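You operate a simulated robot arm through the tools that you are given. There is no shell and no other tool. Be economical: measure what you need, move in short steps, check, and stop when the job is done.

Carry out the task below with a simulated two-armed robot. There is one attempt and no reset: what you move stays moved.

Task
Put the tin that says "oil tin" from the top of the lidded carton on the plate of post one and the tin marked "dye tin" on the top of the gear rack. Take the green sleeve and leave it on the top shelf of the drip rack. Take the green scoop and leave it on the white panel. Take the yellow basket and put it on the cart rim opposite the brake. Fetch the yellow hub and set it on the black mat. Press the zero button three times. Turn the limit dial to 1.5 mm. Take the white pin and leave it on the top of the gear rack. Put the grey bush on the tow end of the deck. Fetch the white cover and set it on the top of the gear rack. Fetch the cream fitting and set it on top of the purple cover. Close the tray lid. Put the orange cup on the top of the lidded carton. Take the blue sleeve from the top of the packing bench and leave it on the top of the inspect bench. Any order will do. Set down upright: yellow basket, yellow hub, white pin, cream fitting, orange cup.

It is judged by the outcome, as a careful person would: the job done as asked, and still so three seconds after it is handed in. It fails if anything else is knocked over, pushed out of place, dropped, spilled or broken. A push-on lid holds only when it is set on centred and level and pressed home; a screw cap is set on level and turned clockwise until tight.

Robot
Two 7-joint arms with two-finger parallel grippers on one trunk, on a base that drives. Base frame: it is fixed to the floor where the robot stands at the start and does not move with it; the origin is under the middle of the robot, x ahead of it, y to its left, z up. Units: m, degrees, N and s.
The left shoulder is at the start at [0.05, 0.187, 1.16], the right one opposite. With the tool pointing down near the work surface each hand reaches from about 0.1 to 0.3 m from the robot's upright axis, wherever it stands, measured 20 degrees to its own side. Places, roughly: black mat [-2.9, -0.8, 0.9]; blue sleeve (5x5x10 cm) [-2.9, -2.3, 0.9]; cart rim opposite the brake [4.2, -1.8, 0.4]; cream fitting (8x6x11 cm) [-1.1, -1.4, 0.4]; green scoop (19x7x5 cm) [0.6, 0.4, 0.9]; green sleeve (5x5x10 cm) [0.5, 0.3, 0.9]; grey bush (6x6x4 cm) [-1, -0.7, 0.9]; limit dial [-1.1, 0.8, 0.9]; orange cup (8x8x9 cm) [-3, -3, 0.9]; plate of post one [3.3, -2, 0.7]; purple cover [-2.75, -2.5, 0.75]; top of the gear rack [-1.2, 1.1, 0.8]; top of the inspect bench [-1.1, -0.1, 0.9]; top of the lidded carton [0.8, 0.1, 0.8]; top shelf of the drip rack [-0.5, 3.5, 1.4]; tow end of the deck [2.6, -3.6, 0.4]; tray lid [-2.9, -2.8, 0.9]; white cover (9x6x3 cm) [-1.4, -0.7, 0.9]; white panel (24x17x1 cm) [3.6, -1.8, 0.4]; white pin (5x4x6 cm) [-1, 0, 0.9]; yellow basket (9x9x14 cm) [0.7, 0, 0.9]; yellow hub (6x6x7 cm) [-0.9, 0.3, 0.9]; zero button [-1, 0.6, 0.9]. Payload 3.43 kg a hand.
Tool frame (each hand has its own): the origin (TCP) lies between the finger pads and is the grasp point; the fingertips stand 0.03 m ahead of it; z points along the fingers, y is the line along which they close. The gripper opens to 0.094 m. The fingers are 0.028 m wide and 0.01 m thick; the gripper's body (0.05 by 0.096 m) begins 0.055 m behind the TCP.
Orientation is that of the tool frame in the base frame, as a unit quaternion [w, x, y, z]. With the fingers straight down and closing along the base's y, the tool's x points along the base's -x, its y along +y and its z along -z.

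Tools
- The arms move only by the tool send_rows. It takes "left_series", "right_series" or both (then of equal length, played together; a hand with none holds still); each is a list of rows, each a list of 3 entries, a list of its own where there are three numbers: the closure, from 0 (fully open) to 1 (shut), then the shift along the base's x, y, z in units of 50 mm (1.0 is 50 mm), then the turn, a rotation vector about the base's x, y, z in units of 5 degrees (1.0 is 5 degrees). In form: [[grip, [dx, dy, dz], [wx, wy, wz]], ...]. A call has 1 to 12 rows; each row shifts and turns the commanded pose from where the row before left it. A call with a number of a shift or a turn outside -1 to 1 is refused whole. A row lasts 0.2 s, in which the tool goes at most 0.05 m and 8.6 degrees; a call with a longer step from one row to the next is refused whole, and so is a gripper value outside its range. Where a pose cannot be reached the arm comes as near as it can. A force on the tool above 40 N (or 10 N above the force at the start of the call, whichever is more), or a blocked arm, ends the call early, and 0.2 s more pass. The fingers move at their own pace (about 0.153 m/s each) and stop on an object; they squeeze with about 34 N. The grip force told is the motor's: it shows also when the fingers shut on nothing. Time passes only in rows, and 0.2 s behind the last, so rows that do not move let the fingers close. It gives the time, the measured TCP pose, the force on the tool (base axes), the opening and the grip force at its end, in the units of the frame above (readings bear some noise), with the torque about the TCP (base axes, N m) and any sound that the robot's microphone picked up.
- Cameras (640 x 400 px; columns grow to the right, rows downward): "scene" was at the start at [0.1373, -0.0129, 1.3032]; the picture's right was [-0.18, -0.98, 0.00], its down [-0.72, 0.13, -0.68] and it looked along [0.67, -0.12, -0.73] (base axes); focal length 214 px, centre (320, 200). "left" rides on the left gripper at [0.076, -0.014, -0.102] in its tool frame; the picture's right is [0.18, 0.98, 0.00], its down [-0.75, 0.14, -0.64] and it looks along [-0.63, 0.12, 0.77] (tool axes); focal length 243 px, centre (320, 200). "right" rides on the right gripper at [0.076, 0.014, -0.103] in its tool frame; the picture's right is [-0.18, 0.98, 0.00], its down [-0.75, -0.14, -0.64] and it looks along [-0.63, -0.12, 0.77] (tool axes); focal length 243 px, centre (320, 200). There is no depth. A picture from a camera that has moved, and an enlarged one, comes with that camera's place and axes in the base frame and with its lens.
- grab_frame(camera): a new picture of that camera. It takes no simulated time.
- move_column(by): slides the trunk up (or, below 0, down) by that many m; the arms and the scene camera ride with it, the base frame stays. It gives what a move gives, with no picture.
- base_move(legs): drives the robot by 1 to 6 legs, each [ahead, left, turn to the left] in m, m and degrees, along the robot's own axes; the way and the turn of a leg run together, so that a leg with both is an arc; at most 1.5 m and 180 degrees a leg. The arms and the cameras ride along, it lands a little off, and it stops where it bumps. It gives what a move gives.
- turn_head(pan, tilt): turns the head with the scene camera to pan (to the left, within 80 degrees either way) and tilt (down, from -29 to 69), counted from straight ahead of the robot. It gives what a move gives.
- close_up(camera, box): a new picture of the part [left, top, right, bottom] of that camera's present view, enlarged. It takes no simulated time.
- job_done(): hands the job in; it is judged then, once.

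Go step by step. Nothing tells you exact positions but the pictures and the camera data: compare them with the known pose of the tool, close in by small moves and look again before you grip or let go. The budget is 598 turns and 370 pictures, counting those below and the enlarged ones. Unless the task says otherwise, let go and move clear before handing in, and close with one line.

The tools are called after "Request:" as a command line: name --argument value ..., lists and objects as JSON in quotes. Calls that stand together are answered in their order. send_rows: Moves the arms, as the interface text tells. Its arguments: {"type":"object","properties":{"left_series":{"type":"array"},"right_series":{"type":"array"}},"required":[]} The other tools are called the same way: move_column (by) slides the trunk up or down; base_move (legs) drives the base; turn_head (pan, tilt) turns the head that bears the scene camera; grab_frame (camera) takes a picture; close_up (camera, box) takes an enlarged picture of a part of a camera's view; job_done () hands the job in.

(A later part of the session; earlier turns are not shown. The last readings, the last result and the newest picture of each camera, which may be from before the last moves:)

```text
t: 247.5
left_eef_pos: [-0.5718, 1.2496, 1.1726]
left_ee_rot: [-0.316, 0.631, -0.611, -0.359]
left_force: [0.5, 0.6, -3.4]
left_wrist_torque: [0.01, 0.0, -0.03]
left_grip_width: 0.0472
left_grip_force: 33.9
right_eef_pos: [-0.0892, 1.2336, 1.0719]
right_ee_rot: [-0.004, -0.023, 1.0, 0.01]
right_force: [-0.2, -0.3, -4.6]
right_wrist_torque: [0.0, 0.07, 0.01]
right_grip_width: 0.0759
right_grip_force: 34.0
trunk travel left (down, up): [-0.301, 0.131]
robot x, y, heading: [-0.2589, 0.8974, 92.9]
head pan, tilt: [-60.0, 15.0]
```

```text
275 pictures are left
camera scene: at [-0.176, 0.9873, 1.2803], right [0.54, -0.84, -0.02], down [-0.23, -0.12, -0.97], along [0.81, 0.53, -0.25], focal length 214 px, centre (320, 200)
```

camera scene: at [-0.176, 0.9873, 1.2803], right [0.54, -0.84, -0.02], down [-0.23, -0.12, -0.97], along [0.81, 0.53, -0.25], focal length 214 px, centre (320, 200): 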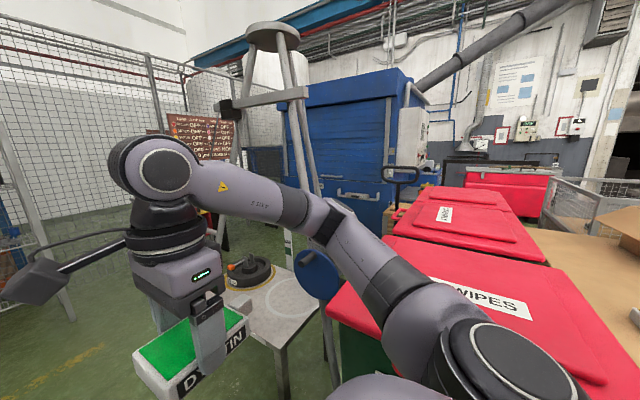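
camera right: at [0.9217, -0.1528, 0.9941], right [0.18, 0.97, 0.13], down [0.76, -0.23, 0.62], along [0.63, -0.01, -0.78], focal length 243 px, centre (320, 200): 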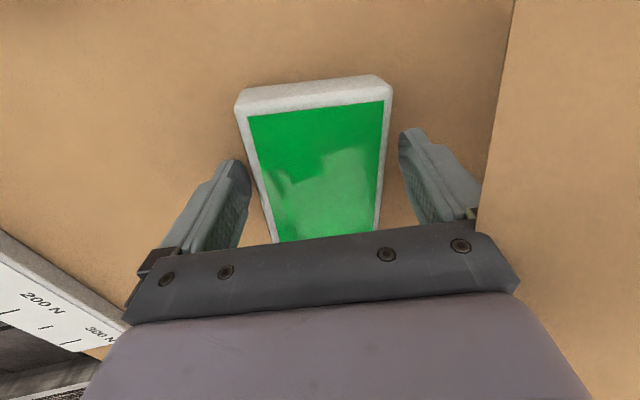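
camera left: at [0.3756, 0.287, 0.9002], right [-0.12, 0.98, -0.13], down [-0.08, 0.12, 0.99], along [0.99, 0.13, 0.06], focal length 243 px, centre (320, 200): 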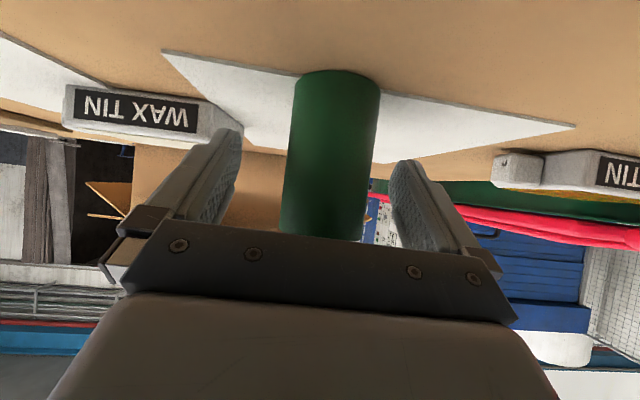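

Blocked: probably the right elbow touching the bins (and the robot tilts slightly). I back off, raise the trunk, and try again.

Request:
base_move --legs '[[-0.12, 0, 0]]'

Request:
move_column --by 0.13

Request:
turn_head --pan -70 --tilt 50

Request:
grab_frame --camera "scene"

```text
t: 248.8
left_eef_pos: [-0.5726, 1.1544, 1.1603]
left_ee_rot: [-0.309, 0.636, -0.617, -0.345]
left_force: [-0.1, -0.1, -4.2]
left_wrist_torque: [-0.01, 0.02, 0.02]
left_grip_width: 0.0472
left_grip_force: 33.7
right_eef_pos: [-0.0889, 1.1315, 1.0651]
right_ee_rot: [-0.001, -0.019, 1.0, -0.003]
right_force: [-0.5, 1.1, -5.1]
right_wrist_torque: [0.03, 0.04, 0.0]
right_grip_width: 0.0756
right_grip_force: 33.5
trunk travel left (down, up): [-0.301, 0.131]
robot x, y, heading: [-0.258, 0.781, 92.6]
head pan, tilt: [-60.0, 15.0]
```

```text
t: 250.3
left_eef_pos: [-0.5723, 1.155, 1.2908]
left_ee_rot: [-0.309, 0.637, -0.617, -0.345]
left_force: [0.1, 0.4, -4.3]
left_wrist_torque: [0.02, -0.01, 0.0]
left_grip_width: 0.0472
left_grip_force: 34.0
right_eef_pos: [-0.0884, 1.1323, 1.1943]
right_ee_rot: [0.0, -0.019, 1.0, -0.004]
right_force: [-0.2, -0.4, -4.7]
right_wrist_torque: [-0.02, 0.05, 0.02]
right_grip_width: 0.0757
right_grip_force: 33.7
trunk travel left (down, up): [-0.431, 0.001]
robot x, y, heading: [-0.2552, 0.7801, 92.4]
head pan, tilt: [-60.0, 15.0]
```

```text
t: 251.4
left_eef_pos: [-0.5722, 1.1554, 1.2903]
left_ee_rot: [-0.308, 0.637, -0.617, -0.344]
left_force: [-0.4, -0.6, -2.8]
left_wrist_torque: [0.0, -0.02, 0.01]
left_grip_width: 0.0471
left_grip_force: 34.2
right_eef_pos: [-0.0884, 1.1327, 1.1949]
right_ee_rot: [-0.001, -0.019, 1.0, -0.004]
right_force: [-0.1, 0.0, -5.7]
right_wrist_torque: [-0.04, 0.06, 0.03]
right_grip_width: 0.0757
right_grip_force: 32.9
trunk travel left (down, up): [-0.431, 0.001]
robot x, y, heading: [-0.2542, 0.7785, 92.5]
head pan, tilt: [-70.0, 50.0]
```

```text
274 pictures are left
camera scene: at [-0.1855, 0.8699, 1.3551], right [0.38, -0.93, 0.0], down [-0.71, -0.29, -0.64], along [0.6, 0.24, -0.77], focal length 214 px, centre (320, 200)
```

scene: 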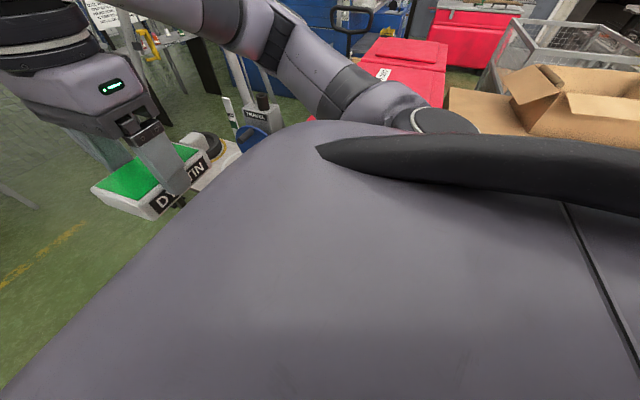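

Request:
grab_frame --camera "right"

Request:
turn_head --pan -25 --tilt 45

Request:
grab_frame --camera "scene"

```text
273 pictures are left
camera right: at [-0.1653, 1.1439, 1.2975], right [0.15, 0.99, -0.01], down [0.76, -0.11, 0.64], along [0.63, -0.1, -0.77], focal length 243 px, centre (320, 200)
```

right: 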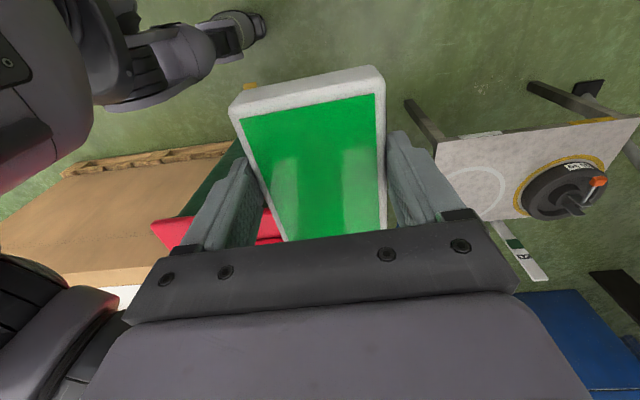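

```text
t: 252.5
left_eef_pos: [-0.5724, 1.1552, 1.2905]
left_ee_rot: [-0.31, 0.636, -0.617, -0.345]
left_force: [1.0, 0.0, -3.3]
left_wrist_torque: [-0.03, -0.01, -0.01]
left_grip_width: 0.0472
left_grip_force: 33.4
right_eef_pos: [-0.0873, 1.1323, 1.1948]
right_ee_rot: [-0.002, -0.019, 1.0, -0.004]
right_force: [0.0, 0.1, -3.9]
right_wrist_torque: [-0.01, 0.06, 0.01]
right_grip_width: 0.0757
right_grip_force: 34.0
trunk travel left (down, up): [-0.431, 0.001]
robot x, y, heading: [-0.253, 0.7819, 92.4]
head pan, tilt: [-25.0, 45.0]
```

```text
272 pictures are left
camera scene: at [-0.2253, 0.9156, 1.3619], right [0.92, -0.39, 0.0], down [-0.27, -0.65, -0.71], along [0.27, 0.65, -0.71], focal length 214 px, centre (320, 200)
```

scene: 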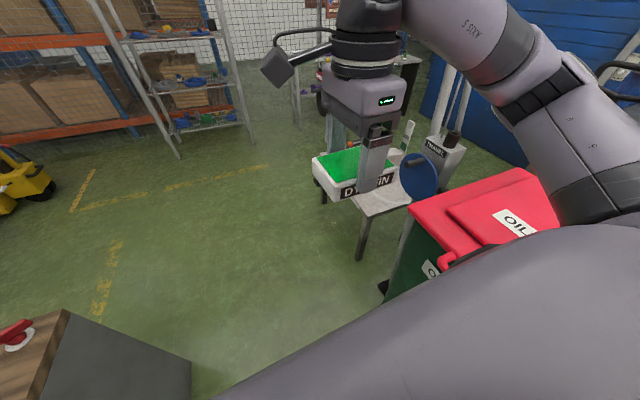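

Request:
close_up --camera "right" --box '[170, 50, 330, 150]'

```text
4.00 times, centred on (250, 100) of right
camera zoom: at [-0.1652, 1.1439, 1.2976], right [0.15, 0.99, -0.01], down [0.76, -0.11, 0.64], along [0.63, -0.1, -0.77], focal length 970 px, centre (600, 600)
```

zoom: 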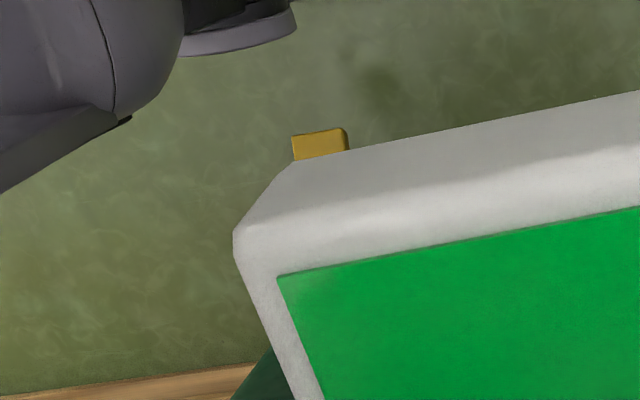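

A pedal of the bin juts out at x≈0.09, y≈0.77; the base likely rubbed on it. I shift left 0.07 and continue forward.

Request:
base_move --legs '[[0, 0.065, -2.4], [0.5, 0, 0]]'

```text
t: 254.5
left_eef_pos: [-0.6271, 1.257, 1.3013]
left_ee_rot: [0.315, -0.621, 0.622, 0.357]
left_force: [-0.3, -0.9, -3.2]
left_wrist_torque: [0.01, -0.03, -0.02]
left_grip_width: 0.0474
left_grip_force: 33.7
right_eef_pos: [-0.1453, 1.2248, 1.1986]
right_ee_rot: [-0.001, -0.006, 1.0, 0.002]
right_force: [-1.0, -0.1, -5.5]
right_wrist_torque: [-0.02, 0.08, 0.0]
right_grip_width: 0.0758
right_grip_force: 33.9
trunk travel left (down, up): [-0.431, 0.001]
robot x, y, heading: [-0.3179, 0.8856, 90.6]
head pan, tilt: [-25.0, 45.0]
stopped in leg 2: the robot was blocked; the commanded pose is now the measured one
```

Blocked at the same y again: likely the left elbow meeting the tall board. I back off, turn to face the bins (heading 0) and strafe left past the board instead.

Request:
base_move --legs '[[-0.4, -0.06, 0], [0, 0, -91]]'

Request:
base_move --legs '[[0, 0.7, 0]]'

```text
t: 260.8
left_eef_pos: [0.122, 0.8083, 1.2945]
left_ee_rot: [0.467, -0.004, 0.884, 0.028]
left_force: [-0.4, -0.4, -3.1]
left_wrist_torque: [0.0, 0.01, 0.03]
left_grip_width: 0.0475
left_grip_force: 34.1
right_eef_pos: [0.0922, 0.3253, 1.1945]
right_ee_rot: [-0.003, 0.698, 0.716, -0.002]
right_force: [0.1, -0.3, -5.3]
right_wrist_torque: [0.07, 0.04, 0.0]
right_grip_width: 0.0757
right_grip_force: 34.2
trunk travel left (down, up): [-0.431, 0.001]
robot x, y, heading: [-0.2558, 0.4991, 1.6]
head pan, tilt: [-25.0, 45.0]
```

```text
t: 264.6
left_eef_pos: [0.1092, 1.4989, 1.2944]
left_ee_rot: [0.467, 0.0, 0.884, 0.026]
left_force: [-0.4, -0.5, -3.6]
left_wrist_torque: [0.0, 0.01, -0.02]
left_grip_width: 0.0469
left_grip_force: 33.7
right_eef_pos: [0.0771, 1.0175, 1.194]
right_ee_rot: [-0.002, 0.702, 0.712, -0.002]
right_force: [0.8, 1.0, -5.1]
right_wrist_torque: [0.07, -0.02, 0.0]
right_grip_width: 0.0756
right_grip_force: 33.8
trunk travel left (down, up): [-0.431, 0.001]
robot x, y, heading: [-0.2692, 1.1923, 0.9]
head pan, tilt: [-25.0, 45.0]
```

Passed. Strafe on to y≈2.1, turn to face -y, and move over opposite the gear rack.

Request:
base_move --legs '[[0, 0.95, 0], [0, 0, -91], [0, -0.6, 0]]'

Request:
turn_head --pan 0 --tilt 45

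Request:
grab_frame --camera "scene"

```text
t: 276.5
left_eef_pos: [-0.5945, 1.7541, 1.2942]
left_ee_rot: [0.345, 0.631, 0.618, -0.316]
left_force: [-0.4, 0.6, -3.8]
left_wrist_torque: [0.01, 0.02, 0.03]
left_grip_width: 0.0469
left_grip_force: 34.3
right_eef_pos: [-1.0766, 1.7971, 1.1941]
right_ee_rot: [-0.004, 1.0, -0.003, 0.0]
right_force: [-0.4, 0.6, -4.1]
right_wrist_torque: [0.02, -0.03, 0.0]
right_grip_width: 0.0757
right_grip_force: 34.1
trunk travel left (down, up): [-0.431, 0.001]
robot x, y, heading: [-0.8957, 2.1407, -89.9]
head pan, tilt: [-25.0, 45.0]
```

```text
t: 277.4
left_eef_pos: [-0.5946, 1.7537, 1.2931]
left_ee_rot: [0.345, 0.631, 0.618, -0.317]
left_force: [0.7, -0.1, -3.0]
left_wrist_torque: [0.0, -0.03, -0.03]
left_grip_width: 0.0469
left_grip_force: 33.4
right_eef_pos: [-1.0772, 1.7971, 1.1945]
right_ee_rot: [-0.004, 1.0, -0.002, -0.001]
right_force: [-1.5, 0.1, -5.2]
right_wrist_torque: [-0.03, -0.09, 0.0]
right_grip_width: 0.0757
right_grip_force: 34.0
trunk travel left (down, up): [-0.431, 0.001]
robot x, y, heading: [-0.8918, 2.1389, -90.2]
head pan, tilt: [0.0, 45.0]
```

```text
270 pictures are left
camera scene: at [-0.8943, 2.0016, 1.3619], right [-1.0, 0.01, 0.0], down [0.0, 0.71, -0.71], along [0.0, -0.71, -0.71], focal length 214 px, centre (320, 200)
```

scene: 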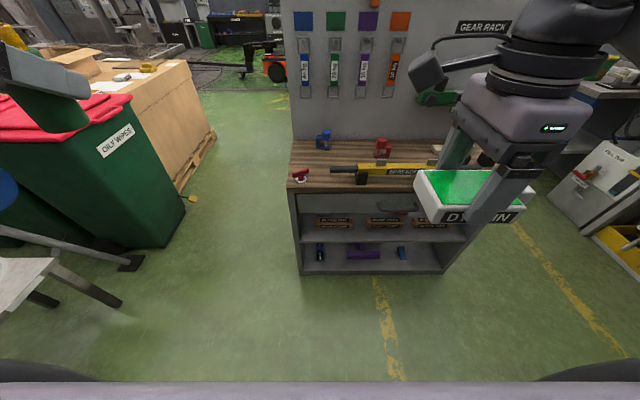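

The gear rack top is clear to see; some items lie on it. I move the right hand aside to see the free area.

Request:
send_rows --right_series '[[1, [-0.9, 0, 0], [0, 0, 0]], [1, [-0.9, 0, 0], [0, 0, 0]], [1, [-0.9, 0, 0], [0, 0, 0]], [1, [-0.9, 0.2, 0], [0, 0, 0]], [1, [0, 0, 0], [0, 0, 0]]]'

Request:
close_up --camera "scene" --box '[270, 110, 510, 260]'

```text
t: 278.6
left_eef_pos: [-0.595, 1.7533, 1.2927]
left_ee_rot: [0.346, 0.63, 0.619, -0.315]
left_force: [-1.0, -0.6, -3.6]
left_wrist_torque: [0.02, 0.02, 0.0]
left_grip_width: 0.0464
left_grip_force: 33.6
right_eef_pos: [-1.2584, 1.8079, 1.1948]
right_ee_rot: [-0.003, 1.0, -0.001, 0.0]
right_force: [-0.2, 0.6, -5.0]
right_wrist_torque: [0.01, -0.03, 0.03]
right_grip_width: 0.0757
right_grip_force: 33.7
trunk travel left (down, up): [-0.431, 0.001]
robot x, y, heading: [-0.8976, 2.1448, -90.1]
head pan, tilt: [0.0, 45.0]
```

```text
2.67 times, centred on (390, 185) of scene
camera zoom: at [-0.8938, 2.0012, 1.3618], right [-1.0, 0.0, 0.0], down [0.0, 0.71, -0.71], along [0.0, -0.71, -0.71], focal length 572 px, centre (133, 240)
```

zoom: 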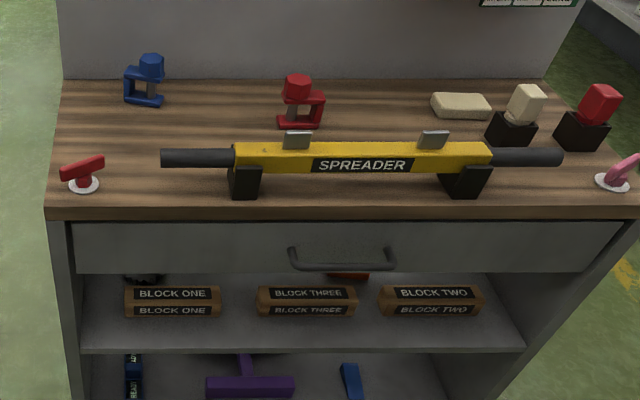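

Free space lies between the blue and red clamps, around (-1.035,1.15). I drive up to the rack and lower the trunk a bit.

Request:
base_move --legs '[[0.38, 0.1, 0]]'

Request:
move_column --by -0.18

Request:
grab_frame --camera "scene"

```text
t: 281.0
left_eef_pos: [-0.4924, 1.3754, 1.2946]
left_ee_rot: [0.347, 0.629, 0.62, -0.315]
left_force: [0.4, 0.6, -3.6]
left_wrist_torque: [0.0, -0.02, 0.02]
left_grip_width: 0.0468
left_grip_force: 34.1
right_eef_pos: [-1.1553, 1.426, 1.195]
right_ee_rot: [-0.005, 1.0, 0.0, -0.001]
right_force: [-0.3, -1.1, -4.7]
right_wrist_torque: [0.01, -0.05, 0.0]
right_grip_width: 0.0755
right_grip_force: 33.7
trunk travel left (down, up): [-0.431, 0.001]
robot x, y, heading: [-0.7921, 1.7658, -89.8]
head pan, tilt: [0.0, 45.0]
```

```text
t: 283.0
left_eef_pos: [-0.4918, 1.3763, 1.1135]
left_ee_rot: [0.346, 0.63, 0.62, -0.316]
left_force: [0.1, 0.3, -4.4]
left_wrist_torque: [0.02, 0.01, -0.02]
left_grip_width: 0.0467
left_grip_force: 34.1
right_eef_pos: [-1.1549, 1.4271, 1.0146]
right_ee_rot: [-0.003, 1.0, 0.0, 0.001]
right_force: [0.1, -0.8, -5.3]
right_wrist_torque: [-0.02, -0.05, 0.01]
right_grip_width: 0.0758
right_grip_force: 34.1
trunk travel left (down, up): [-0.251, 0.181]
robot x, y, heading: [-0.7928, 1.7633, -89.9]
head pan, tilt: [0.0, 45.0]
```

```text
268 pictures are left
camera scene: at [-0.793, 1.623, 1.182], right [-1.0, 0.0, 0.0], down [0.0, 0.71, -0.71], along [0.0, -0.71, -0.71], focal length 214 px, centre (320, 200)
```

scene: 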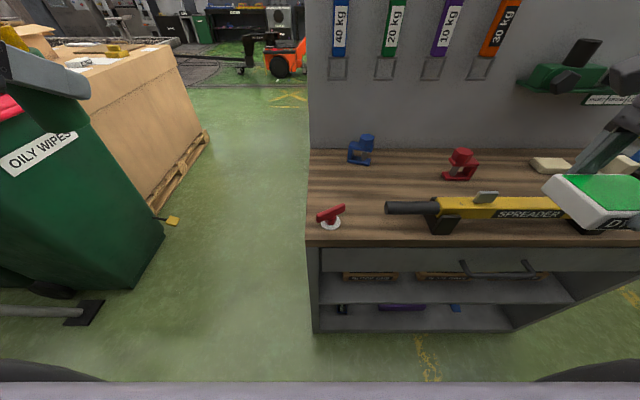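

The top is at z≈0.77. I drive 0.07 closer, and bring the tin over the gap at (-1.05,1.11).

Request:
base_move --legs '[[0.07, 0, 0]]'

Request:
send_rows --right_series '[[1, [0.4, -0.8, 0], [0, 0, 0]], [1, [0.5, -0.8, 0], [0, 0, 0]], [1, [0.5, -0.8, 0], [0, 0, 0]], [1, [0.5, -0.8, 0], [0, 0, 0]], [1, [0.2, -0.9, 0], [0, 0, 0]], [1, [0, -0.8, 0], [0, 0, 0]], [1, [0, 0, 0], [0, 0, 0]]]'

Request:
turn_head --pan -20 --tilt 50

Request:
grab_frame --camera "scene"

Request:
grab_frame --camera "right"

```text
t: 284.0
left_eef_pos: [-0.4932, 1.3061, 1.114]
left_ee_rot: [0.346, 0.63, 0.62, -0.315]
left_force: [0.8, -0.1, -3.2]
left_wrist_torque: [0.0, 0.0, -0.01]
left_grip_width: 0.0465
left_grip_force: 34.4
right_eef_pos: [-1.1562, 1.3588, 1.0154]
right_ee_rot: [-0.004, 1.0, -0.001, 0.002]
right_force: [-0.3, -0.5, -5.7]
right_wrist_torque: [0.0, -0.07, -0.01]
right_grip_width: 0.0756
right_grip_force: 34.3
trunk travel left (down, up): [-0.251, 0.181]
robot x, y, heading: [-0.7945, 1.6927, -90.0]
head pan, tilt: [0.0, 45.0]
```

```text
t: 285.6
left_eef_pos: [-0.4923, 1.3075, 1.1134]
left_ee_rot: [0.346, 0.63, 0.619, -0.316]
left_force: [0.4, 0.2, -2.8]
left_wrist_torque: [0.02, 0.0, 0.02]
left_grip_width: 0.0464
left_grip_force: 33.7
right_eef_pos: [-1.0513, 1.1143, 1.0149]
right_ee_rot: [-0.003, 1.0, 0.0, 0.001]
right_force: [-0.2, 0.0, -5.1]
right_wrist_torque: [-0.02, -0.05, 0.02]
right_grip_width: 0.0757
right_grip_force: 33.9
trunk travel left (down, up): [-0.251, 0.181]
robot x, y, heading: [-0.794, 1.6943, -90.1]
head pan, tilt: [0.0, 45.0]
```

```text
t: 286.4
left_eef_pos: [-0.4925, 1.3071, 1.1136]
left_ee_rot: [0.345, 0.63, 0.62, -0.314]
left_force: [-0.3, -0.6, -3.6]
left_wrist_torque: [0.0, 0.0, -0.01]
left_grip_width: 0.0468
left_grip_force: 34.0
right_eef_pos: [-1.0507, 1.115, 1.0137]
right_ee_rot: [-0.005, 1.0, -0.001, 0.0]
right_force: [0.5, -0.2, -5.3]
right_wrist_torque: [0.01, -0.07, 0.0]
right_grip_width: 0.0756
right_grip_force: 34.1
trunk travel left (down, up): [-0.251, 0.181]
robot x, y, heading: [-0.7913, 1.6957, -90.4]
head pan, tilt: [-20.0, 50.0]
```

```text
267 pictures are left
camera scene: at [-0.8193, 1.5623, 1.175], right [-0.94, 0.34, 0.0], down [0.26, 0.72, -0.64], along [-0.22, -0.6, -0.77], focal length 214 px, centre (320, 200)
```

scene: 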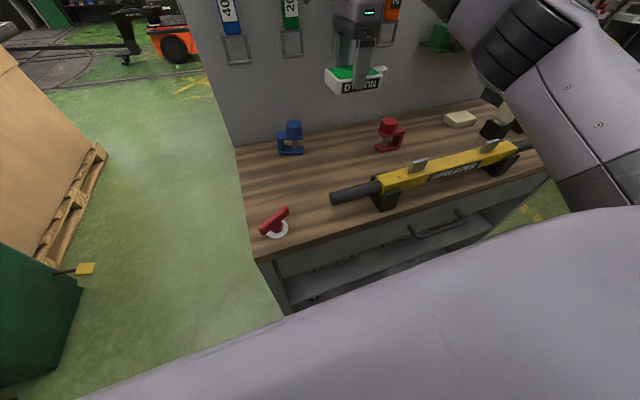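

```text
266 pictures are left
camera right: at [-0.975, 1.0994, 1.1171], right [-0.19, -0.98, -0.01], down [-0.75, 0.14, 0.64], along [-0.63, 0.13, -0.77], focal length 243 px, centre (320, 200)
```

right: 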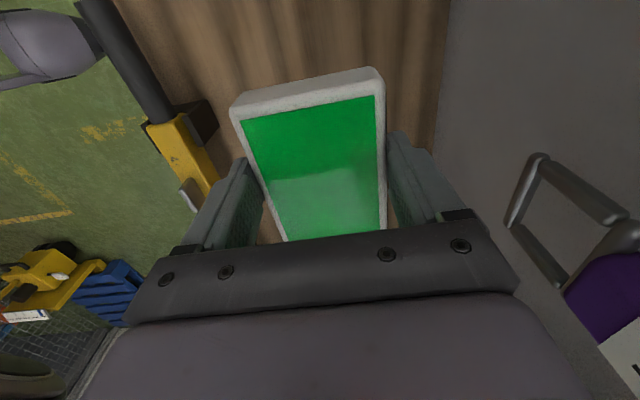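

Landing spot is free. Lower in steps until contact.

Request:
send_rows --right_series '[[1, [0, 0, -0.9], [0, 0, 0]], [1, [0, 0, -0.9], [0, 0, 0]], [1, [0, 0, -0.9], [0, 0, 0]], [1, [0, 0, -0.4], [0, 0, 0]], [1, [0, 0, -0.25], [0, 0, 0]], [1, [0, 0, -0.2], [0, 0, 0]], [1, [0, 0, -0.2], [0, 0, 0]], [1, [0, 0, 0], [0, 0, 0]]]'

Request:
close_up --camera "scene" --box '[220, 60, 460, 210]'

```text
t: 288.2
left_eef_pos: [-0.4925, 1.3062, 1.1131]
left_ee_rot: [0.345, 0.63, 0.62, -0.315]
left_force: [-0.7, 0.3, -2.7]
left_wrist_torque: [0.0, -0.02, -0.01]
left_grip_width: 0.0466
left_grip_force: 34.2
right_eef_pos: [-1.0503, 1.1117, 0.8257]
right_ee_rot: [-0.004, 1.0, -0.001, 0.0]
right_force: [-0.6, -0.2, -5.1]
right_wrist_torque: [-0.03, -0.06, 0.0]
right_grip_width: 0.0758
right_grip_force: 33.5
trunk travel left (down, up): [-0.251, 0.181]
robot x, y, heading: [-0.7913, 1.6936, -90.0]
head pan, tilt: [-20.0, 50.0]
```

```text
2.67 times, centred on (340, 135) of scene
camera zoom: at [-0.8194, 1.5623, 1.175], right [-0.94, 0.34, 0.0], down [0.26, 0.72, -0.64], along [-0.22, -0.6, -0.77], focal length 572 px, centre (267, 373)
```

zoom: 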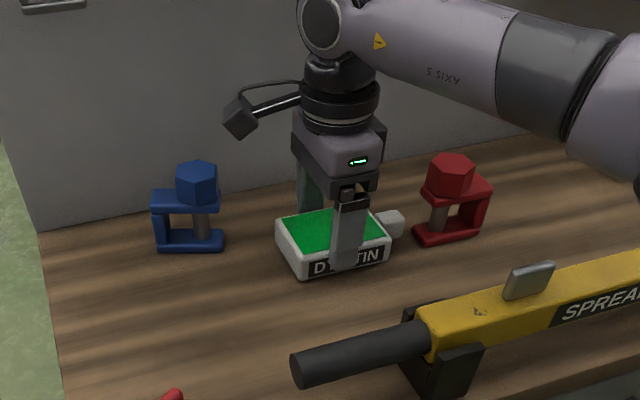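

Just above the wood. Continue in small steps to contact.

Request:
send_rows --right_series '[[1, [0, 0, -0.15], [0, 0, 0]], [1, [0, 0, -0.15], [0, 0, 0]], [1, [0, 0, -0.1], [0, 0, 0]], [1, [0, 0, 0], [0, 0, 0]]]'

```text
t: 289.2
left_eef_pos: [-0.4915, 1.3088, 1.115]
left_ee_rot: [0.347, 0.628, 0.62, -0.317]
left_force: [0.3, -0.3, -3.3]
left_wrist_torque: [0.0, -0.01, 0.02]
left_grip_width: 0.0464
left_grip_force: 34.1
right_eef_pos: [-1.0493, 1.1132, 0.8156]
right_ee_rot: [0.002, 1.0, -0.001, 0.001]
right_force: [-2.2, 1.1, 36.5]
right_wrist_torque: [0.91, -0.41, 0.1]
right_grip_width: 0.0759
right_grip_force: 33.3
trunk travel left (down, up): [-0.251, 0.181]
robot x, y, heading: [-0.7908, 1.6904, -89.8]
head pan, tilt: [-20.0, 50.0]
```

Contact; ease off and release.

Request:
send_rows --right_series '[[1, [0, 0, 0.1], [0, 0, 0]], [0.1, [0, 0, 0], [0, 0, 0]], [0, [0, 0, 0], [0, 0, 0]], [0, [0, 0, 0.3], [0, 0, 0]], [0, [0, 0, 0.9], [0, 0, 0]], [0, [0, 0.2, 0.9], [0, 0, 0]], [0, [0, 0.8, 0.4], [0, 0, 0]], [0, [0, 0.9, 0], [0, 0, 0]], [0, [0, 0.9, 0], [0, 0, 0]], [0, [0, 0, 0], [0, 0, 0]]]'

Request:
close_up --camera "scene" --box '[220, 60, 460, 210]'

```text
t: 291.4
left_eef_pos: [-0.4921, 1.3062, 1.1127]
left_ee_rot: [0.346, 0.63, 0.62, -0.315]
left_force: [-0.5, -0.3, -3.5]
left_wrist_torque: [0.01, -0.01, -0.01]
left_grip_width: 0.0465
left_grip_force: 33.9
right_eef_pos: [-1.052, 1.2545, 0.9354]
right_ee_rot: [-0.005, 1.0, -0.001, 0.0]
right_force: [0.0, 0.5, 0.2]
right_wrist_torque: [-0.01, -0.02, 0.02]
right_grip_width: 0.094
right_grip_force: 0.2
trunk travel left (down, up): [-0.251, 0.181]
robot x, y, heading: [-0.7946, 1.6909, -90.0]
head pan, tilt: [-20.0, 50.0]
```

```text
2.67 times, centred on (340, 135) of scene
camera zoom: at [-0.8192, 1.5628, 1.1751], right [-0.94, 0.34, 0.0], down [0.26, 0.72, -0.64], along [-0.22, -0.6, -0.77], focal length 572 px, centre (267, 373)
```

zoom: 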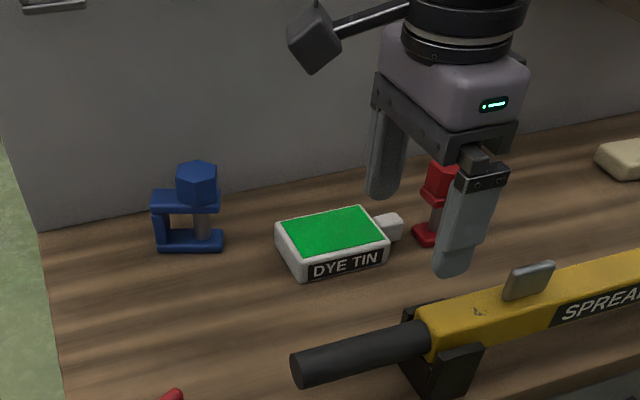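

Dye tin placed. Now back away, turn around and look at the drip rack with the sleeve.

Request:
send_rows --right_series '[[0, [0, 0.9, 0.3], [0, 0, 0]], [0, [0, 0.6, 0.3], [0, 0, 0]], [0, [0, 0, 0], [0, 0, 0]]]'

Request:
move_column --by 0.18

Request:
base_move --legs '[[-0.7, 0, 0], [0, 0, 180]]'

Request:
turn_head --pan 0 --tilt 10

Request:
grab_frame --camera "scene"

```text
t: 292.2
left_eef_pos: [-0.4915, 1.3078, 1.1145]
left_ee_rot: [0.346, 0.629, 0.62, -0.315]
left_force: [-0.8, 0.0, -3.7]
left_wrist_torque: [0.01, -0.03, -0.02]
left_grip_width: 0.0464
left_grip_force: 33.7
right_eef_pos: [-1.0516, 1.3272, 0.9673]
right_ee_rot: [-0.005, 1.0, -0.001, 0.001]
right_force: [-0.2, -0.1, -0.3]
right_wrist_torque: [-0.01, 0.03, -0.01]
right_grip_width: 0.0942
right_grip_force: 0.0
trunk travel left (down, up): [-0.251, 0.181]
robot x, y, heading: [-0.7943, 1.6926, -90.3]
head pan, tilt: [-20.0, 50.0]
```

```text
t: 294.2
left_eef_pos: [-0.491, 1.307, 1.2939]
left_ee_rot: [0.346, 0.63, 0.62, -0.314]
left_force: [-0.6, 0.0, -3.5]
left_wrist_torque: [0.01, 0.02, -0.02]
left_grip_width: 0.0464
left_grip_force: 34.1
right_eef_pos: [-1.0523, 1.327, 1.147]
right_ee_rot: [-0.004, 1.0, -0.001, 0.0]
right_force: [-0.3, -0.8, 0.0]
right_wrist_torque: [0.02, 0.0, -0.01]
right_grip_width: 0.0938
right_grip_force: 0.1
trunk travel left (down, up): [-0.431, 0.001]
robot x, y, heading: [-0.7952, 1.6919, -89.9]
head pan, tilt: [-20.0, 50.0]
```

```text
t: 305.5
left_eef_pos: [-1.0917, 2.7743, 1.294]
left_ee_rot: [0.313, -0.623, 0.628, 0.347]
left_force: [-0.4, -0.1, -3.5]
left_wrist_torque: [-0.04, -0.01, 0.04]
left_grip_width: 0.045
left_grip_force: 34.0
right_eef_pos: [-0.5333, 2.759, 1.1453]
right_ee_rot: [0.0, -0.003, 1.0, -0.003]
right_force: [0.6, -0.4, 0.5]
right_wrist_torque: [-0.01, -0.03, 0.03]
right_grip_width: 0.0942
right_grip_force: 0.1
trunk travel left (down, up): [-0.431, 0.001]
robot x, y, heading: [-0.787, 2.391, 90.5]
head pan, tilt: [-20.0, 50.0]
```

```text
t: 306.5
left_eef_pos: [-1.0916, 2.7744, 1.294]
left_ee_rot: [0.314, -0.622, 0.627, 0.347]
left_force: [0.3, -0.2, -3.0]
left_wrist_torque: [0.0, 0.02, 0.04]
left_grip_width: 0.045
left_grip_force: 33.7
right_eef_pos: [-0.5327, 2.7571, 1.1451]
right_ee_rot: [0.0, -0.003, 1.0, -0.004]
right_force: [0.3, -0.1, 0.1]
right_wrist_torque: [-0.02, 0.0, 0.01]
right_grip_width: 0.094
right_grip_force: 0.1
trunk travel left (down, up): [-0.431, 0.001]
robot x, y, heading: [-0.79, 2.3942, 90.6]
head pan, tilt: [0.0, 10.0]
```

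```text
263 pictures are left
camera scene: at [-0.7887, 2.5439, 1.4168], right [1.0, 0.01, 0.0], down [0.0, -0.17, -0.98], along [-0.01, 0.98, -0.17], focal length 214 px, centre (320, 200)
```

scene: 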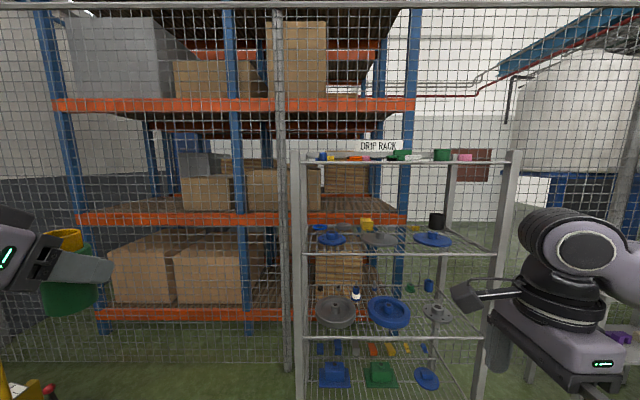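

The left grip width has crept down (0.0475→0.045); I check the sleeve in the left camera.

Request:
grab_frame --camera "left"

Request:
close_up --camera "scene" --box '[0, 180, 160, 340]'

Request:
close_up --camera "scene" --box '[280, 120, 540, 280]'

```text
262 pictures are left
camera left: at [-1.0759, 2.6458, 1.2887], right [-0.99, -0.12, -0.11], down [-0.1, -0.11, 0.99], along [-0.13, 0.99, 0.1], focal length 243 px, centre (320, 200)
```

left: 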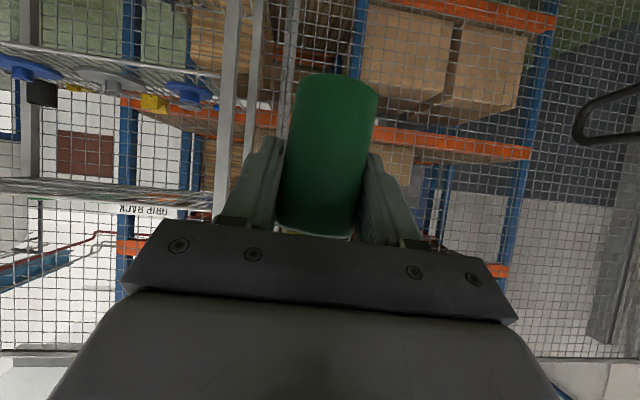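

```text
2.50 times, centred on (80, 260) of scene
camera zoom: at [-0.7887, 2.5439, 1.4168], right [1.0, 0.01, 0.0], down [0.0, -0.17, -0.98], along [-0.01, 0.98, -0.17], focal length 536 px, centre (920, 50)
```

zoom: 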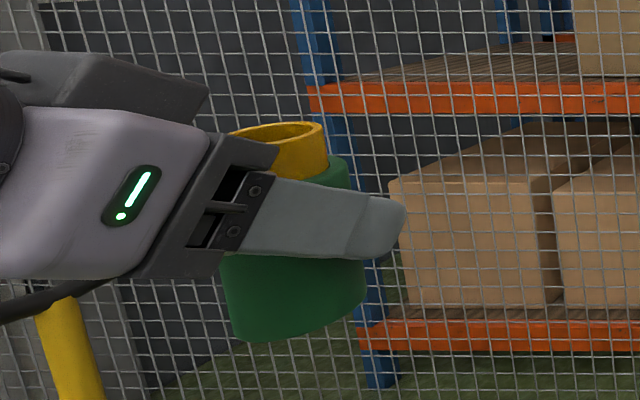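

```text
2.46 times, centred on (410, 200) of scene
camera zoom: at [-0.7887, 2.5439, 1.4168], right [1.0, 0.01, 0.0], down [0.0, -0.17, -0.98], along [-0.01, 0.98, -0.17], focal length 528 px, centre (98, 200)
```

zoom: 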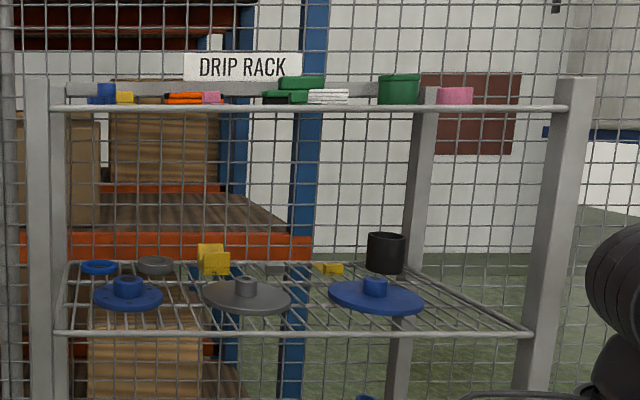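

The sleeve is still held. The drip rack's top shelf is at z≈1.42 with items on it; I raise and turn the right hand to look at it from above.

Request:
send_rows --right_series '[[0, [0, 0, 0.6], [0, 0, 1]], [0, [0, 0, 0.6], [0, 0, 1]], [0, [0, 0, 0.6], [0, 0, 1]], [0, [0, 0, 0.6], [0, 0, 1]], [0, [0, 0, 0.6], [0, 0, 1]], [0, [0, 0, 0.6], [0, 0, 1]], [0, [0, 0, 0.6], [0, 0, 1]], [0, [0, 0, 0.6], [0, 0, 1]], [0, [0, 0, 0.6], [0, 0, 1]], [0, [0, 0, 0.6], [0, 0, 1]], [0, [0, 0, 0.6], [0, 0, 1]], [0, [0, 0, 0.6], [0, 0, 1]]]'

Request:
send_rows --right_series '[[0, [0, 0, 0.4], [0, 0, 1]], [0, [0, 0, 0.4], [0, 0, 1]], [0, [0, 0, 0.4], [0, 0, 1]], [0, [0, 0, 0], [0, 0, 1]], [0, [0, 0, 0], [0, 0, 1]], [0, [0, 0, 0], [0, 0, 1]], [0, [0, 0, 0], [0, 0, 0]]]'

Request:
grab_frame --camera "right"

```text
t: 309.1
left_eef_pos: [-1.0918, 2.7746, 1.2952]
left_ee_rot: [0.314, -0.622, 0.628, 0.347]
left_force: [0.5, -0.6, -3.3]
left_wrist_torque: [-0.02, -0.02, -0.02]
left_grip_width: 0.0447
left_grip_force: 33.7
right_eef_pos: [-0.5472, 2.7474, 1.4432]
right_ee_rot: [0.002, -0.504, 0.864, -0.002]
right_force: [-0.5, 0.2, 0.3]
right_wrist_torque: [-0.03, 0.0, -0.01]
right_grip_width: 0.0938
right_grip_force: 0.1
right hand out of reach, approached as far as the arm can: row 10, 11, 12
trunk travel left (down, up): [-0.431, 0.001]
robot x, y, heading: [-0.7904, 2.3899, 90.3]
head pan, tilt: [0.0, 10.0]
```

```text
t: 310.7
left_eef_pos: [-1.0924, 2.7739, 1.2937]
left_ee_rot: [0.314, -0.621, 0.628, 0.347]
left_force: [0.4, 0.0, -3.4]
left_wrist_torque: [0.0, 0.01, 0.01]
left_grip_width: 0.0449
left_grip_force: 34.2
right_eef_pos: [-0.5541, 2.7477, 1.4437]
right_ee_rot: [-0.002, 0.711, -0.703, 0.001]
right_force: [-0.5, 1.2, 0.3]
right_wrist_torque: [0.04, 0.03, 0.02]
right_grip_width: 0.0939
right_grip_force: 0.1
right hand out of reach, approached as far as the arm can: row 1, 2, 3
trunk travel left (down, up): [-0.431, 0.001]
robot x, y, heading: [-0.7866, 2.3899, 90.3]
head pan, tilt: [0.0, 10.0]
```

```text
259 pictures are left
camera right: at [-0.5692, 2.671, 1.5468], right [-0.98, 0.18, -0.01], down [0.13, 0.75, 0.64], along [0.12, 0.63, -0.77], focal length 243 px, centre (320, 200)
```

right: 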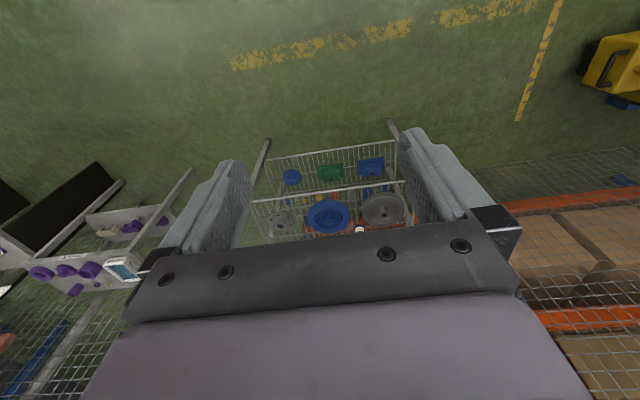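

Request:
send_rows --right_series '[[0, [0, 0, 0], [1, 0, 0]], [0, [0, 0, 0], [1, 0, 0]], [0, [0, 0, 0], [1, 0, 0]], [0, [0, 0, 0], [1, 0, 0]], [0, [0, 0, 0.4], [1, 0, 0]], [0, [0, 0, 0.4], [1, 0, 0]], [0, [0, 0, 0.4], [1, 0, 0]], [0, [0, 0, 0.4], [1, 0, 0]], [0, [0, 0, 0], [0, 0, 0]]]'

Request:
grab_frame --camera "right"

```text
t: 312.7
left_eef_pos: [-1.0922, 2.7736, 1.2931]
left_ee_rot: [0.313, -0.623, 0.627, 0.347]
left_force: [-0.3, 0.2, -2.6]
left_wrist_torque: [-0.03, 0.03, -0.01]
left_grip_width: 0.0446
left_grip_force: 34.3
right_eef_pos: [-0.553, 2.7476, 1.525]
right_ee_rot: [-0.245, 0.665, -0.664, -0.239]
right_force: [0.3, 0.7, 0.1]
right_wrist_torque: [-0.01, -0.06, 0.02]
right_grip_width: 0.0939
right_grip_force: 0.0
trunk travel left (down, up): [-0.431, 0.001]
robot x, y, heading: [-0.7849, 2.391, 90.4]
head pan, tilt: [0.0, 10.0]
```

```text
258 pictures are left
camera right: at [-0.5693, 2.6231, 1.555], right [-0.98, 0.14, 0.11], down [0.13, 0.16, 0.98], along [0.12, 0.98, -0.18], focal length 243 px, centre (320, 200)
```

right: 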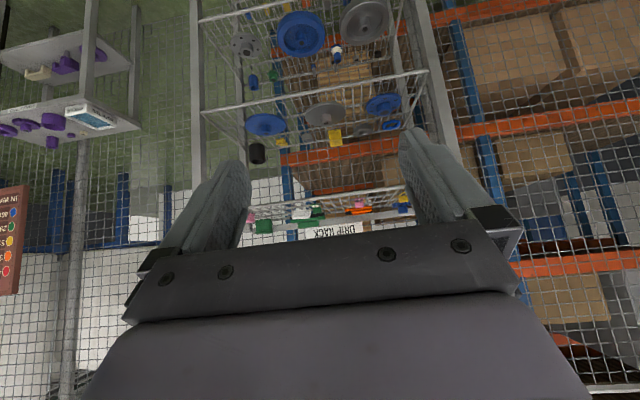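

Request:
close_up --camera "right" --box '[180, 150, 450, 250]'

```text
2.37 times, centred on (315, 200) of right
camera zoom: at [-0.5693, 2.6231, 1.555], right [-0.98, 0.14, 0.11], down [0.13, 0.16, 0.98], along [0.12, 0.98, -0.18], focal length 575 px, centre (332, 200)
```

zoom: 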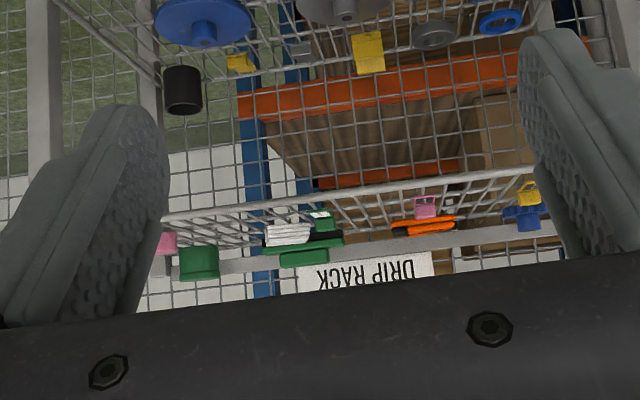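

The front half of the top shelf is free; its front rail is at y≈3.32. I lower and draw back the right hand, then drive nearer for placing the sleeve around (-0.69,3.40).

Request:
send_rows --right_series '[[0, [0, -0.5, -0.7], [-1, 0, 0]], [0, [0, -0.5, -0.7], [-1, 0, 0]], [0, [0, -0.3, -0.8], [-1, 0, 0]], [0, [0, -0.2, -0.8], [-1, 0, 0]], [0, [0, 0, -0.9], [-1, 0, 0]], [0, [0, 0, -0.9], [-1, 0, 0]], [0, [0, 0, -0.9], [-1, 0, 0]], [0, [0, 0, -0.9], [-1, 0, 0]], [0, [0, 0, 0], [0, 0, 0]]]' --left_series '[[1, [0, 0, 0.5], [0, -0.3, 0]], [1, [0, 0, 0.5], [0, -0.3, 0]], [1, [0, 0, 0.5], [-0.2, -0.2, 0]], [1, [0, 0, 0.5], [-0.2, 0, 0]], [1, [0, 0, 0.5], [0, 0, 0]], [1, [0, 0, 0.5], [0, 0, 0]], [1, [0, 0, 0.5], [0, 0, 0]], [1, [0, 0, 0.5], [0, 0, 0]], [1, [0, 0, 0], [0, 0, 0]]]'

Request:
base_move --legs '[[0, -0.4, 0], [0.4, 0, 0]]'

Request:
turn_head --pan 25 --tilt 0

Request:
grab_frame --camera "scene"

Request:
grab_frame --camera "left"

```text
t: 314.7
left_eef_pos: [-1.0928, 2.7741, 1.4936]
left_ee_rot: [-0.325, 0.64, -0.623, -0.313]
left_force: [0.3, -0.2, -3.2]
left_wrist_torque: [-0.02, 0.01, -0.01]
left_grip_width: 0.0445
left_grip_force: 33.9
right_eef_pos: [-0.5541, 2.6717, 1.196]
right_ee_rot: [-0.003, 0.709, -0.705, 0.002]
right_force: [0.3, 0.4, -0.5]
right_wrist_torque: [-0.01, -0.01, -0.02]
right_grip_width: 0.0941
right_grip_force: 0.1
trunk travel left (down, up): [-0.431, 0.001]
robot x, y, heading: [-0.789, 2.3904, 90.3]
head pan, tilt: [0.0, 10.0]
```

```text
t: 319.3
left_eef_pos: [-0.7042, 3.1734, 1.4942]
left_ee_rot: [-0.322, 0.643, -0.619, -0.316]
left_force: [0.6, 0.0, -3.1]
left_wrist_torque: [-0.05, -0.02, -0.02]
left_grip_width: 0.0446
left_grip_force: 34.0
right_eef_pos: [-0.164, 3.074, 1.1961]
right_ee_rot: [-0.002, 0.713, -0.701, 0.004]
right_force: [0.5, 0.9, -0.1]
right_wrist_torque: [0.03, -0.01, 0.0]
right_grip_width: 0.0941
right_grip_force: 0.1
trunk travel left (down, up): [-0.431, 0.001]
robot x, y, heading: [-0.3947, 2.7892, 90.8]
head pan, tilt: [0.0, 10.0]
```

```text
t: 320.2
left_eef_pos: [-0.7037, 3.1721, 1.494]
left_ee_rot: [-0.323, 0.643, -0.618, -0.316]
left_force: [-0.4, -0.5, -3.2]
left_wrist_torque: [-0.01, 0.0, -0.02]
left_grip_width: 0.0448
left_grip_force: 33.5
right_eef_pos: [-0.1645, 3.0737, 1.1965]
right_ee_rot: [-0.002, 0.712, -0.702, 0.002]
right_force: [0.3, 0.4, -0.4]
right_wrist_torque: [0.02, 0.02, 0.01]
right_grip_width: 0.0941
right_grip_force: 0.1
trunk travel left (down, up): [-0.431, 0.001]
robot x, y, heading: [-0.3954, 2.7934, 91.2]
head pan, tilt: [25.0, 0.0]
```

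```text
256 pictures are left
camera scene: at [-0.4363, 2.9325, 1.4329], right [0.9, 0.44, 0.0], down [0.0, 0.0, -1.0], along [-0.44, 0.9, 0.0], focal length 214 px, centre (320, 200)
```

scene: 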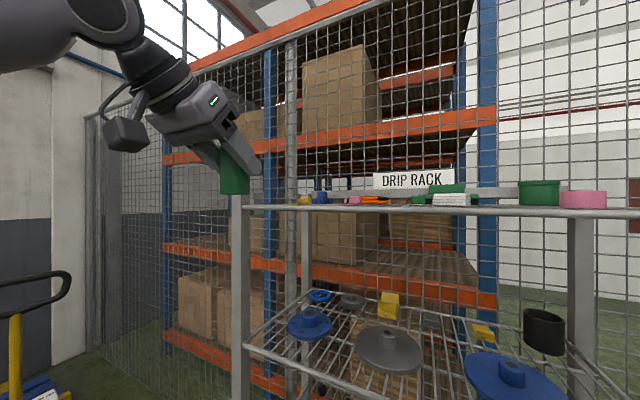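

```text
255 pictures are left
camera left: at [-0.6863, 3.0435, 1.4942], right [-0.98, -0.13, -0.17], down [-0.16, -0.08, 0.98], along [-0.15, 0.99, 0.05], focal length 243 px, centre (320, 200)
```

left: 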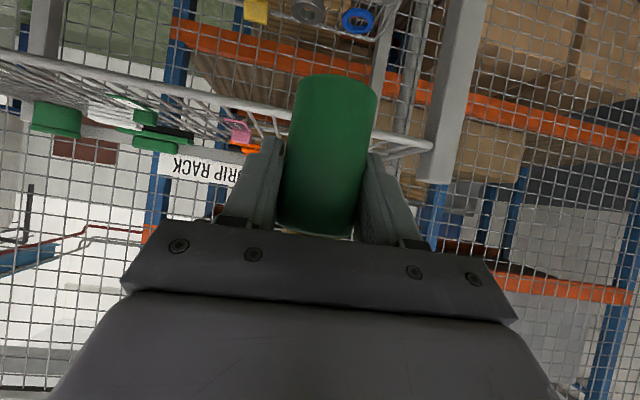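

Request:
close_up --camera "scene" --box '[180, 80, 340, 220]'

```text
2.86 times, centred on (260, 150) of scene
camera zoom: at [-0.4363, 2.9325, 1.4329], right [0.9, 0.44, 0.0], down [0.0, 0.0, -1.0], along [-0.44, 0.9, 0.0], focal length 613 px, centre (491, 343)
```

zoom: 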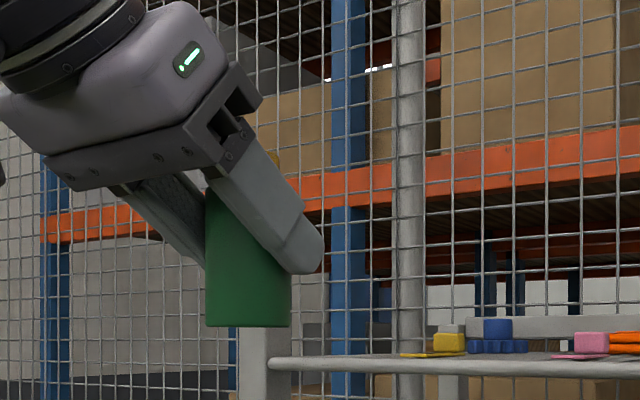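

The sleeve hangs vertical. I raise it slightly, drive 0.12 forward, then extend it over the front of the shelf.

Request:
send_rows --left_series '[[1, [0, 0, 0.5], [0, 0, 0]], [1, [0, 0, 0], [0, 0, 0]]]'

Request:
base_move --legs '[[0.12, 0, 0]]'

Request:
send_rows --left_series '[[1, [0, 0.5, 0], [0, 0, 0]], [1, [0, 0.5, 0], [0, 0, 0]], [1, [0, 0.5, 0], [0, 0, 0]], [1, [0, 0.5, 0], [0, 0, 0]], [1, [0, 0, 0], [0, 0, 0]]]'

Request:
close_up --camera "scene" --box '[120, 60, 380, 230]'

Request:
grab_frame --camera "left"

```text
t: 320.8
left_eef_pos: [-0.7035, 3.1713, 1.518]
left_ee_rot: [-0.322, 0.643, -0.618, -0.317]
left_force: [0.3, -0.8, -3.2]
left_wrist_torque: [-0.03, 0.01, -0.01]
left_grip_width: 0.0448
left_grip_force: 34.0
right_eef_pos: [-0.164, 3.074, 1.1967]
right_ee_rot: [-0.002, 0.713, -0.701, 0.003]
right_force: [-0.2, 0.1, 0.2]
right_wrist_torque: [-0.02, 0.03, 0.0]
right_grip_width: 0.0941
right_grip_force: 0.1
trunk travel left (down, up): [-0.431, 0.001]
robot x, y, heading: [-0.3982, 2.7909, 90.8]
head pan, tilt: [25.0, 0.0]
```

```text
t: 322.0
left_eef_pos: [-0.7066, 3.2896, 1.5181]
left_ee_rot: [-0.322, 0.644, -0.618, -0.317]
left_force: [0.6, -0.7, -3.5]
left_wrist_torque: [-0.08, -0.03, 0.04]
left_grip_width: 0.0446
left_grip_force: 34.8
right_eef_pos: [-0.1667, 3.1924, 1.1954]
right_ee_rot: [-0.002, 0.714, -0.701, 0.003]
right_force: [-0.2, 0.4, -0.3]
right_wrist_torque: [-0.02, -0.02, -0.01]
right_grip_width: 0.094
right_grip_force: 0.1
trunk travel left (down, up): [-0.431, 0.001]
robot x, y, heading: [-0.3984, 2.9056, 90.6]
head pan, tilt: [25.0, 0.0]
```

```text
t: 323.2
left_eef_pos: [-0.7078, 3.3876, 1.5181]
left_ee_rot: [-0.322, 0.644, -0.618, -0.317]
left_force: [-0.4, -0.5, -3.3]
left_wrist_torque: [-0.03, -0.01, -0.02]
left_grip_width: 0.0449
left_grip_force: 34.4
right_eef_pos: [-0.1664, 3.191, 1.196]
right_ee_rot: [-0.003, 0.713, -0.701, 0.003]
right_force: [-0.3, 0.0, 0.2]
right_wrist_torque: [0.01, 0.01, -0.01]
right_grip_width: 0.0938
right_grip_force: 0.1
trunk travel left (down, up): [-0.431, 0.001]
robot x, y, heading: [-0.3986, 2.9071, 91.2]
head pan, tilt: [25.0, 0.0]
```

```text
2.35 times, centred on (250, 145) of scene
camera zoom: at [-0.4386, 3.0493, 1.433], right [0.9, 0.44, 0.0], down [0.0, 0.0, -1.0], along [-0.44, 0.9, 0.0], focal length 505 px, centre (485, 329)
```

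zoom: 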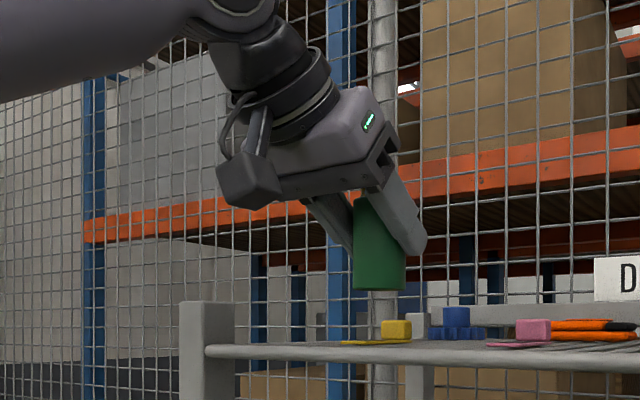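

```text
252 pictures are left
camera left: at [-0.6887, 3.2605, 1.5194], right [-0.98, -0.14, -0.17], down [-0.16, -0.08, 0.98], along [-0.15, 0.99, 0.05], focal length 243 px, centre (320, 200)
```

left: 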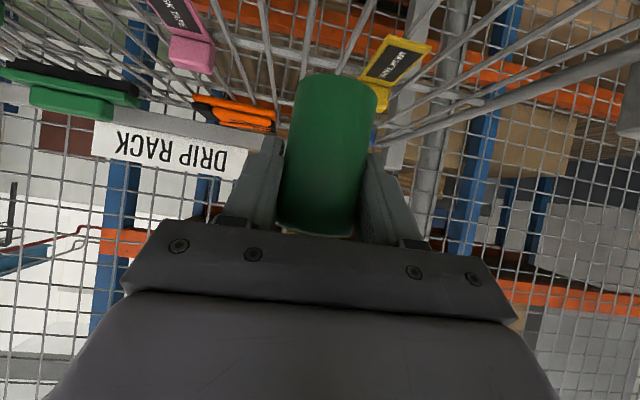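

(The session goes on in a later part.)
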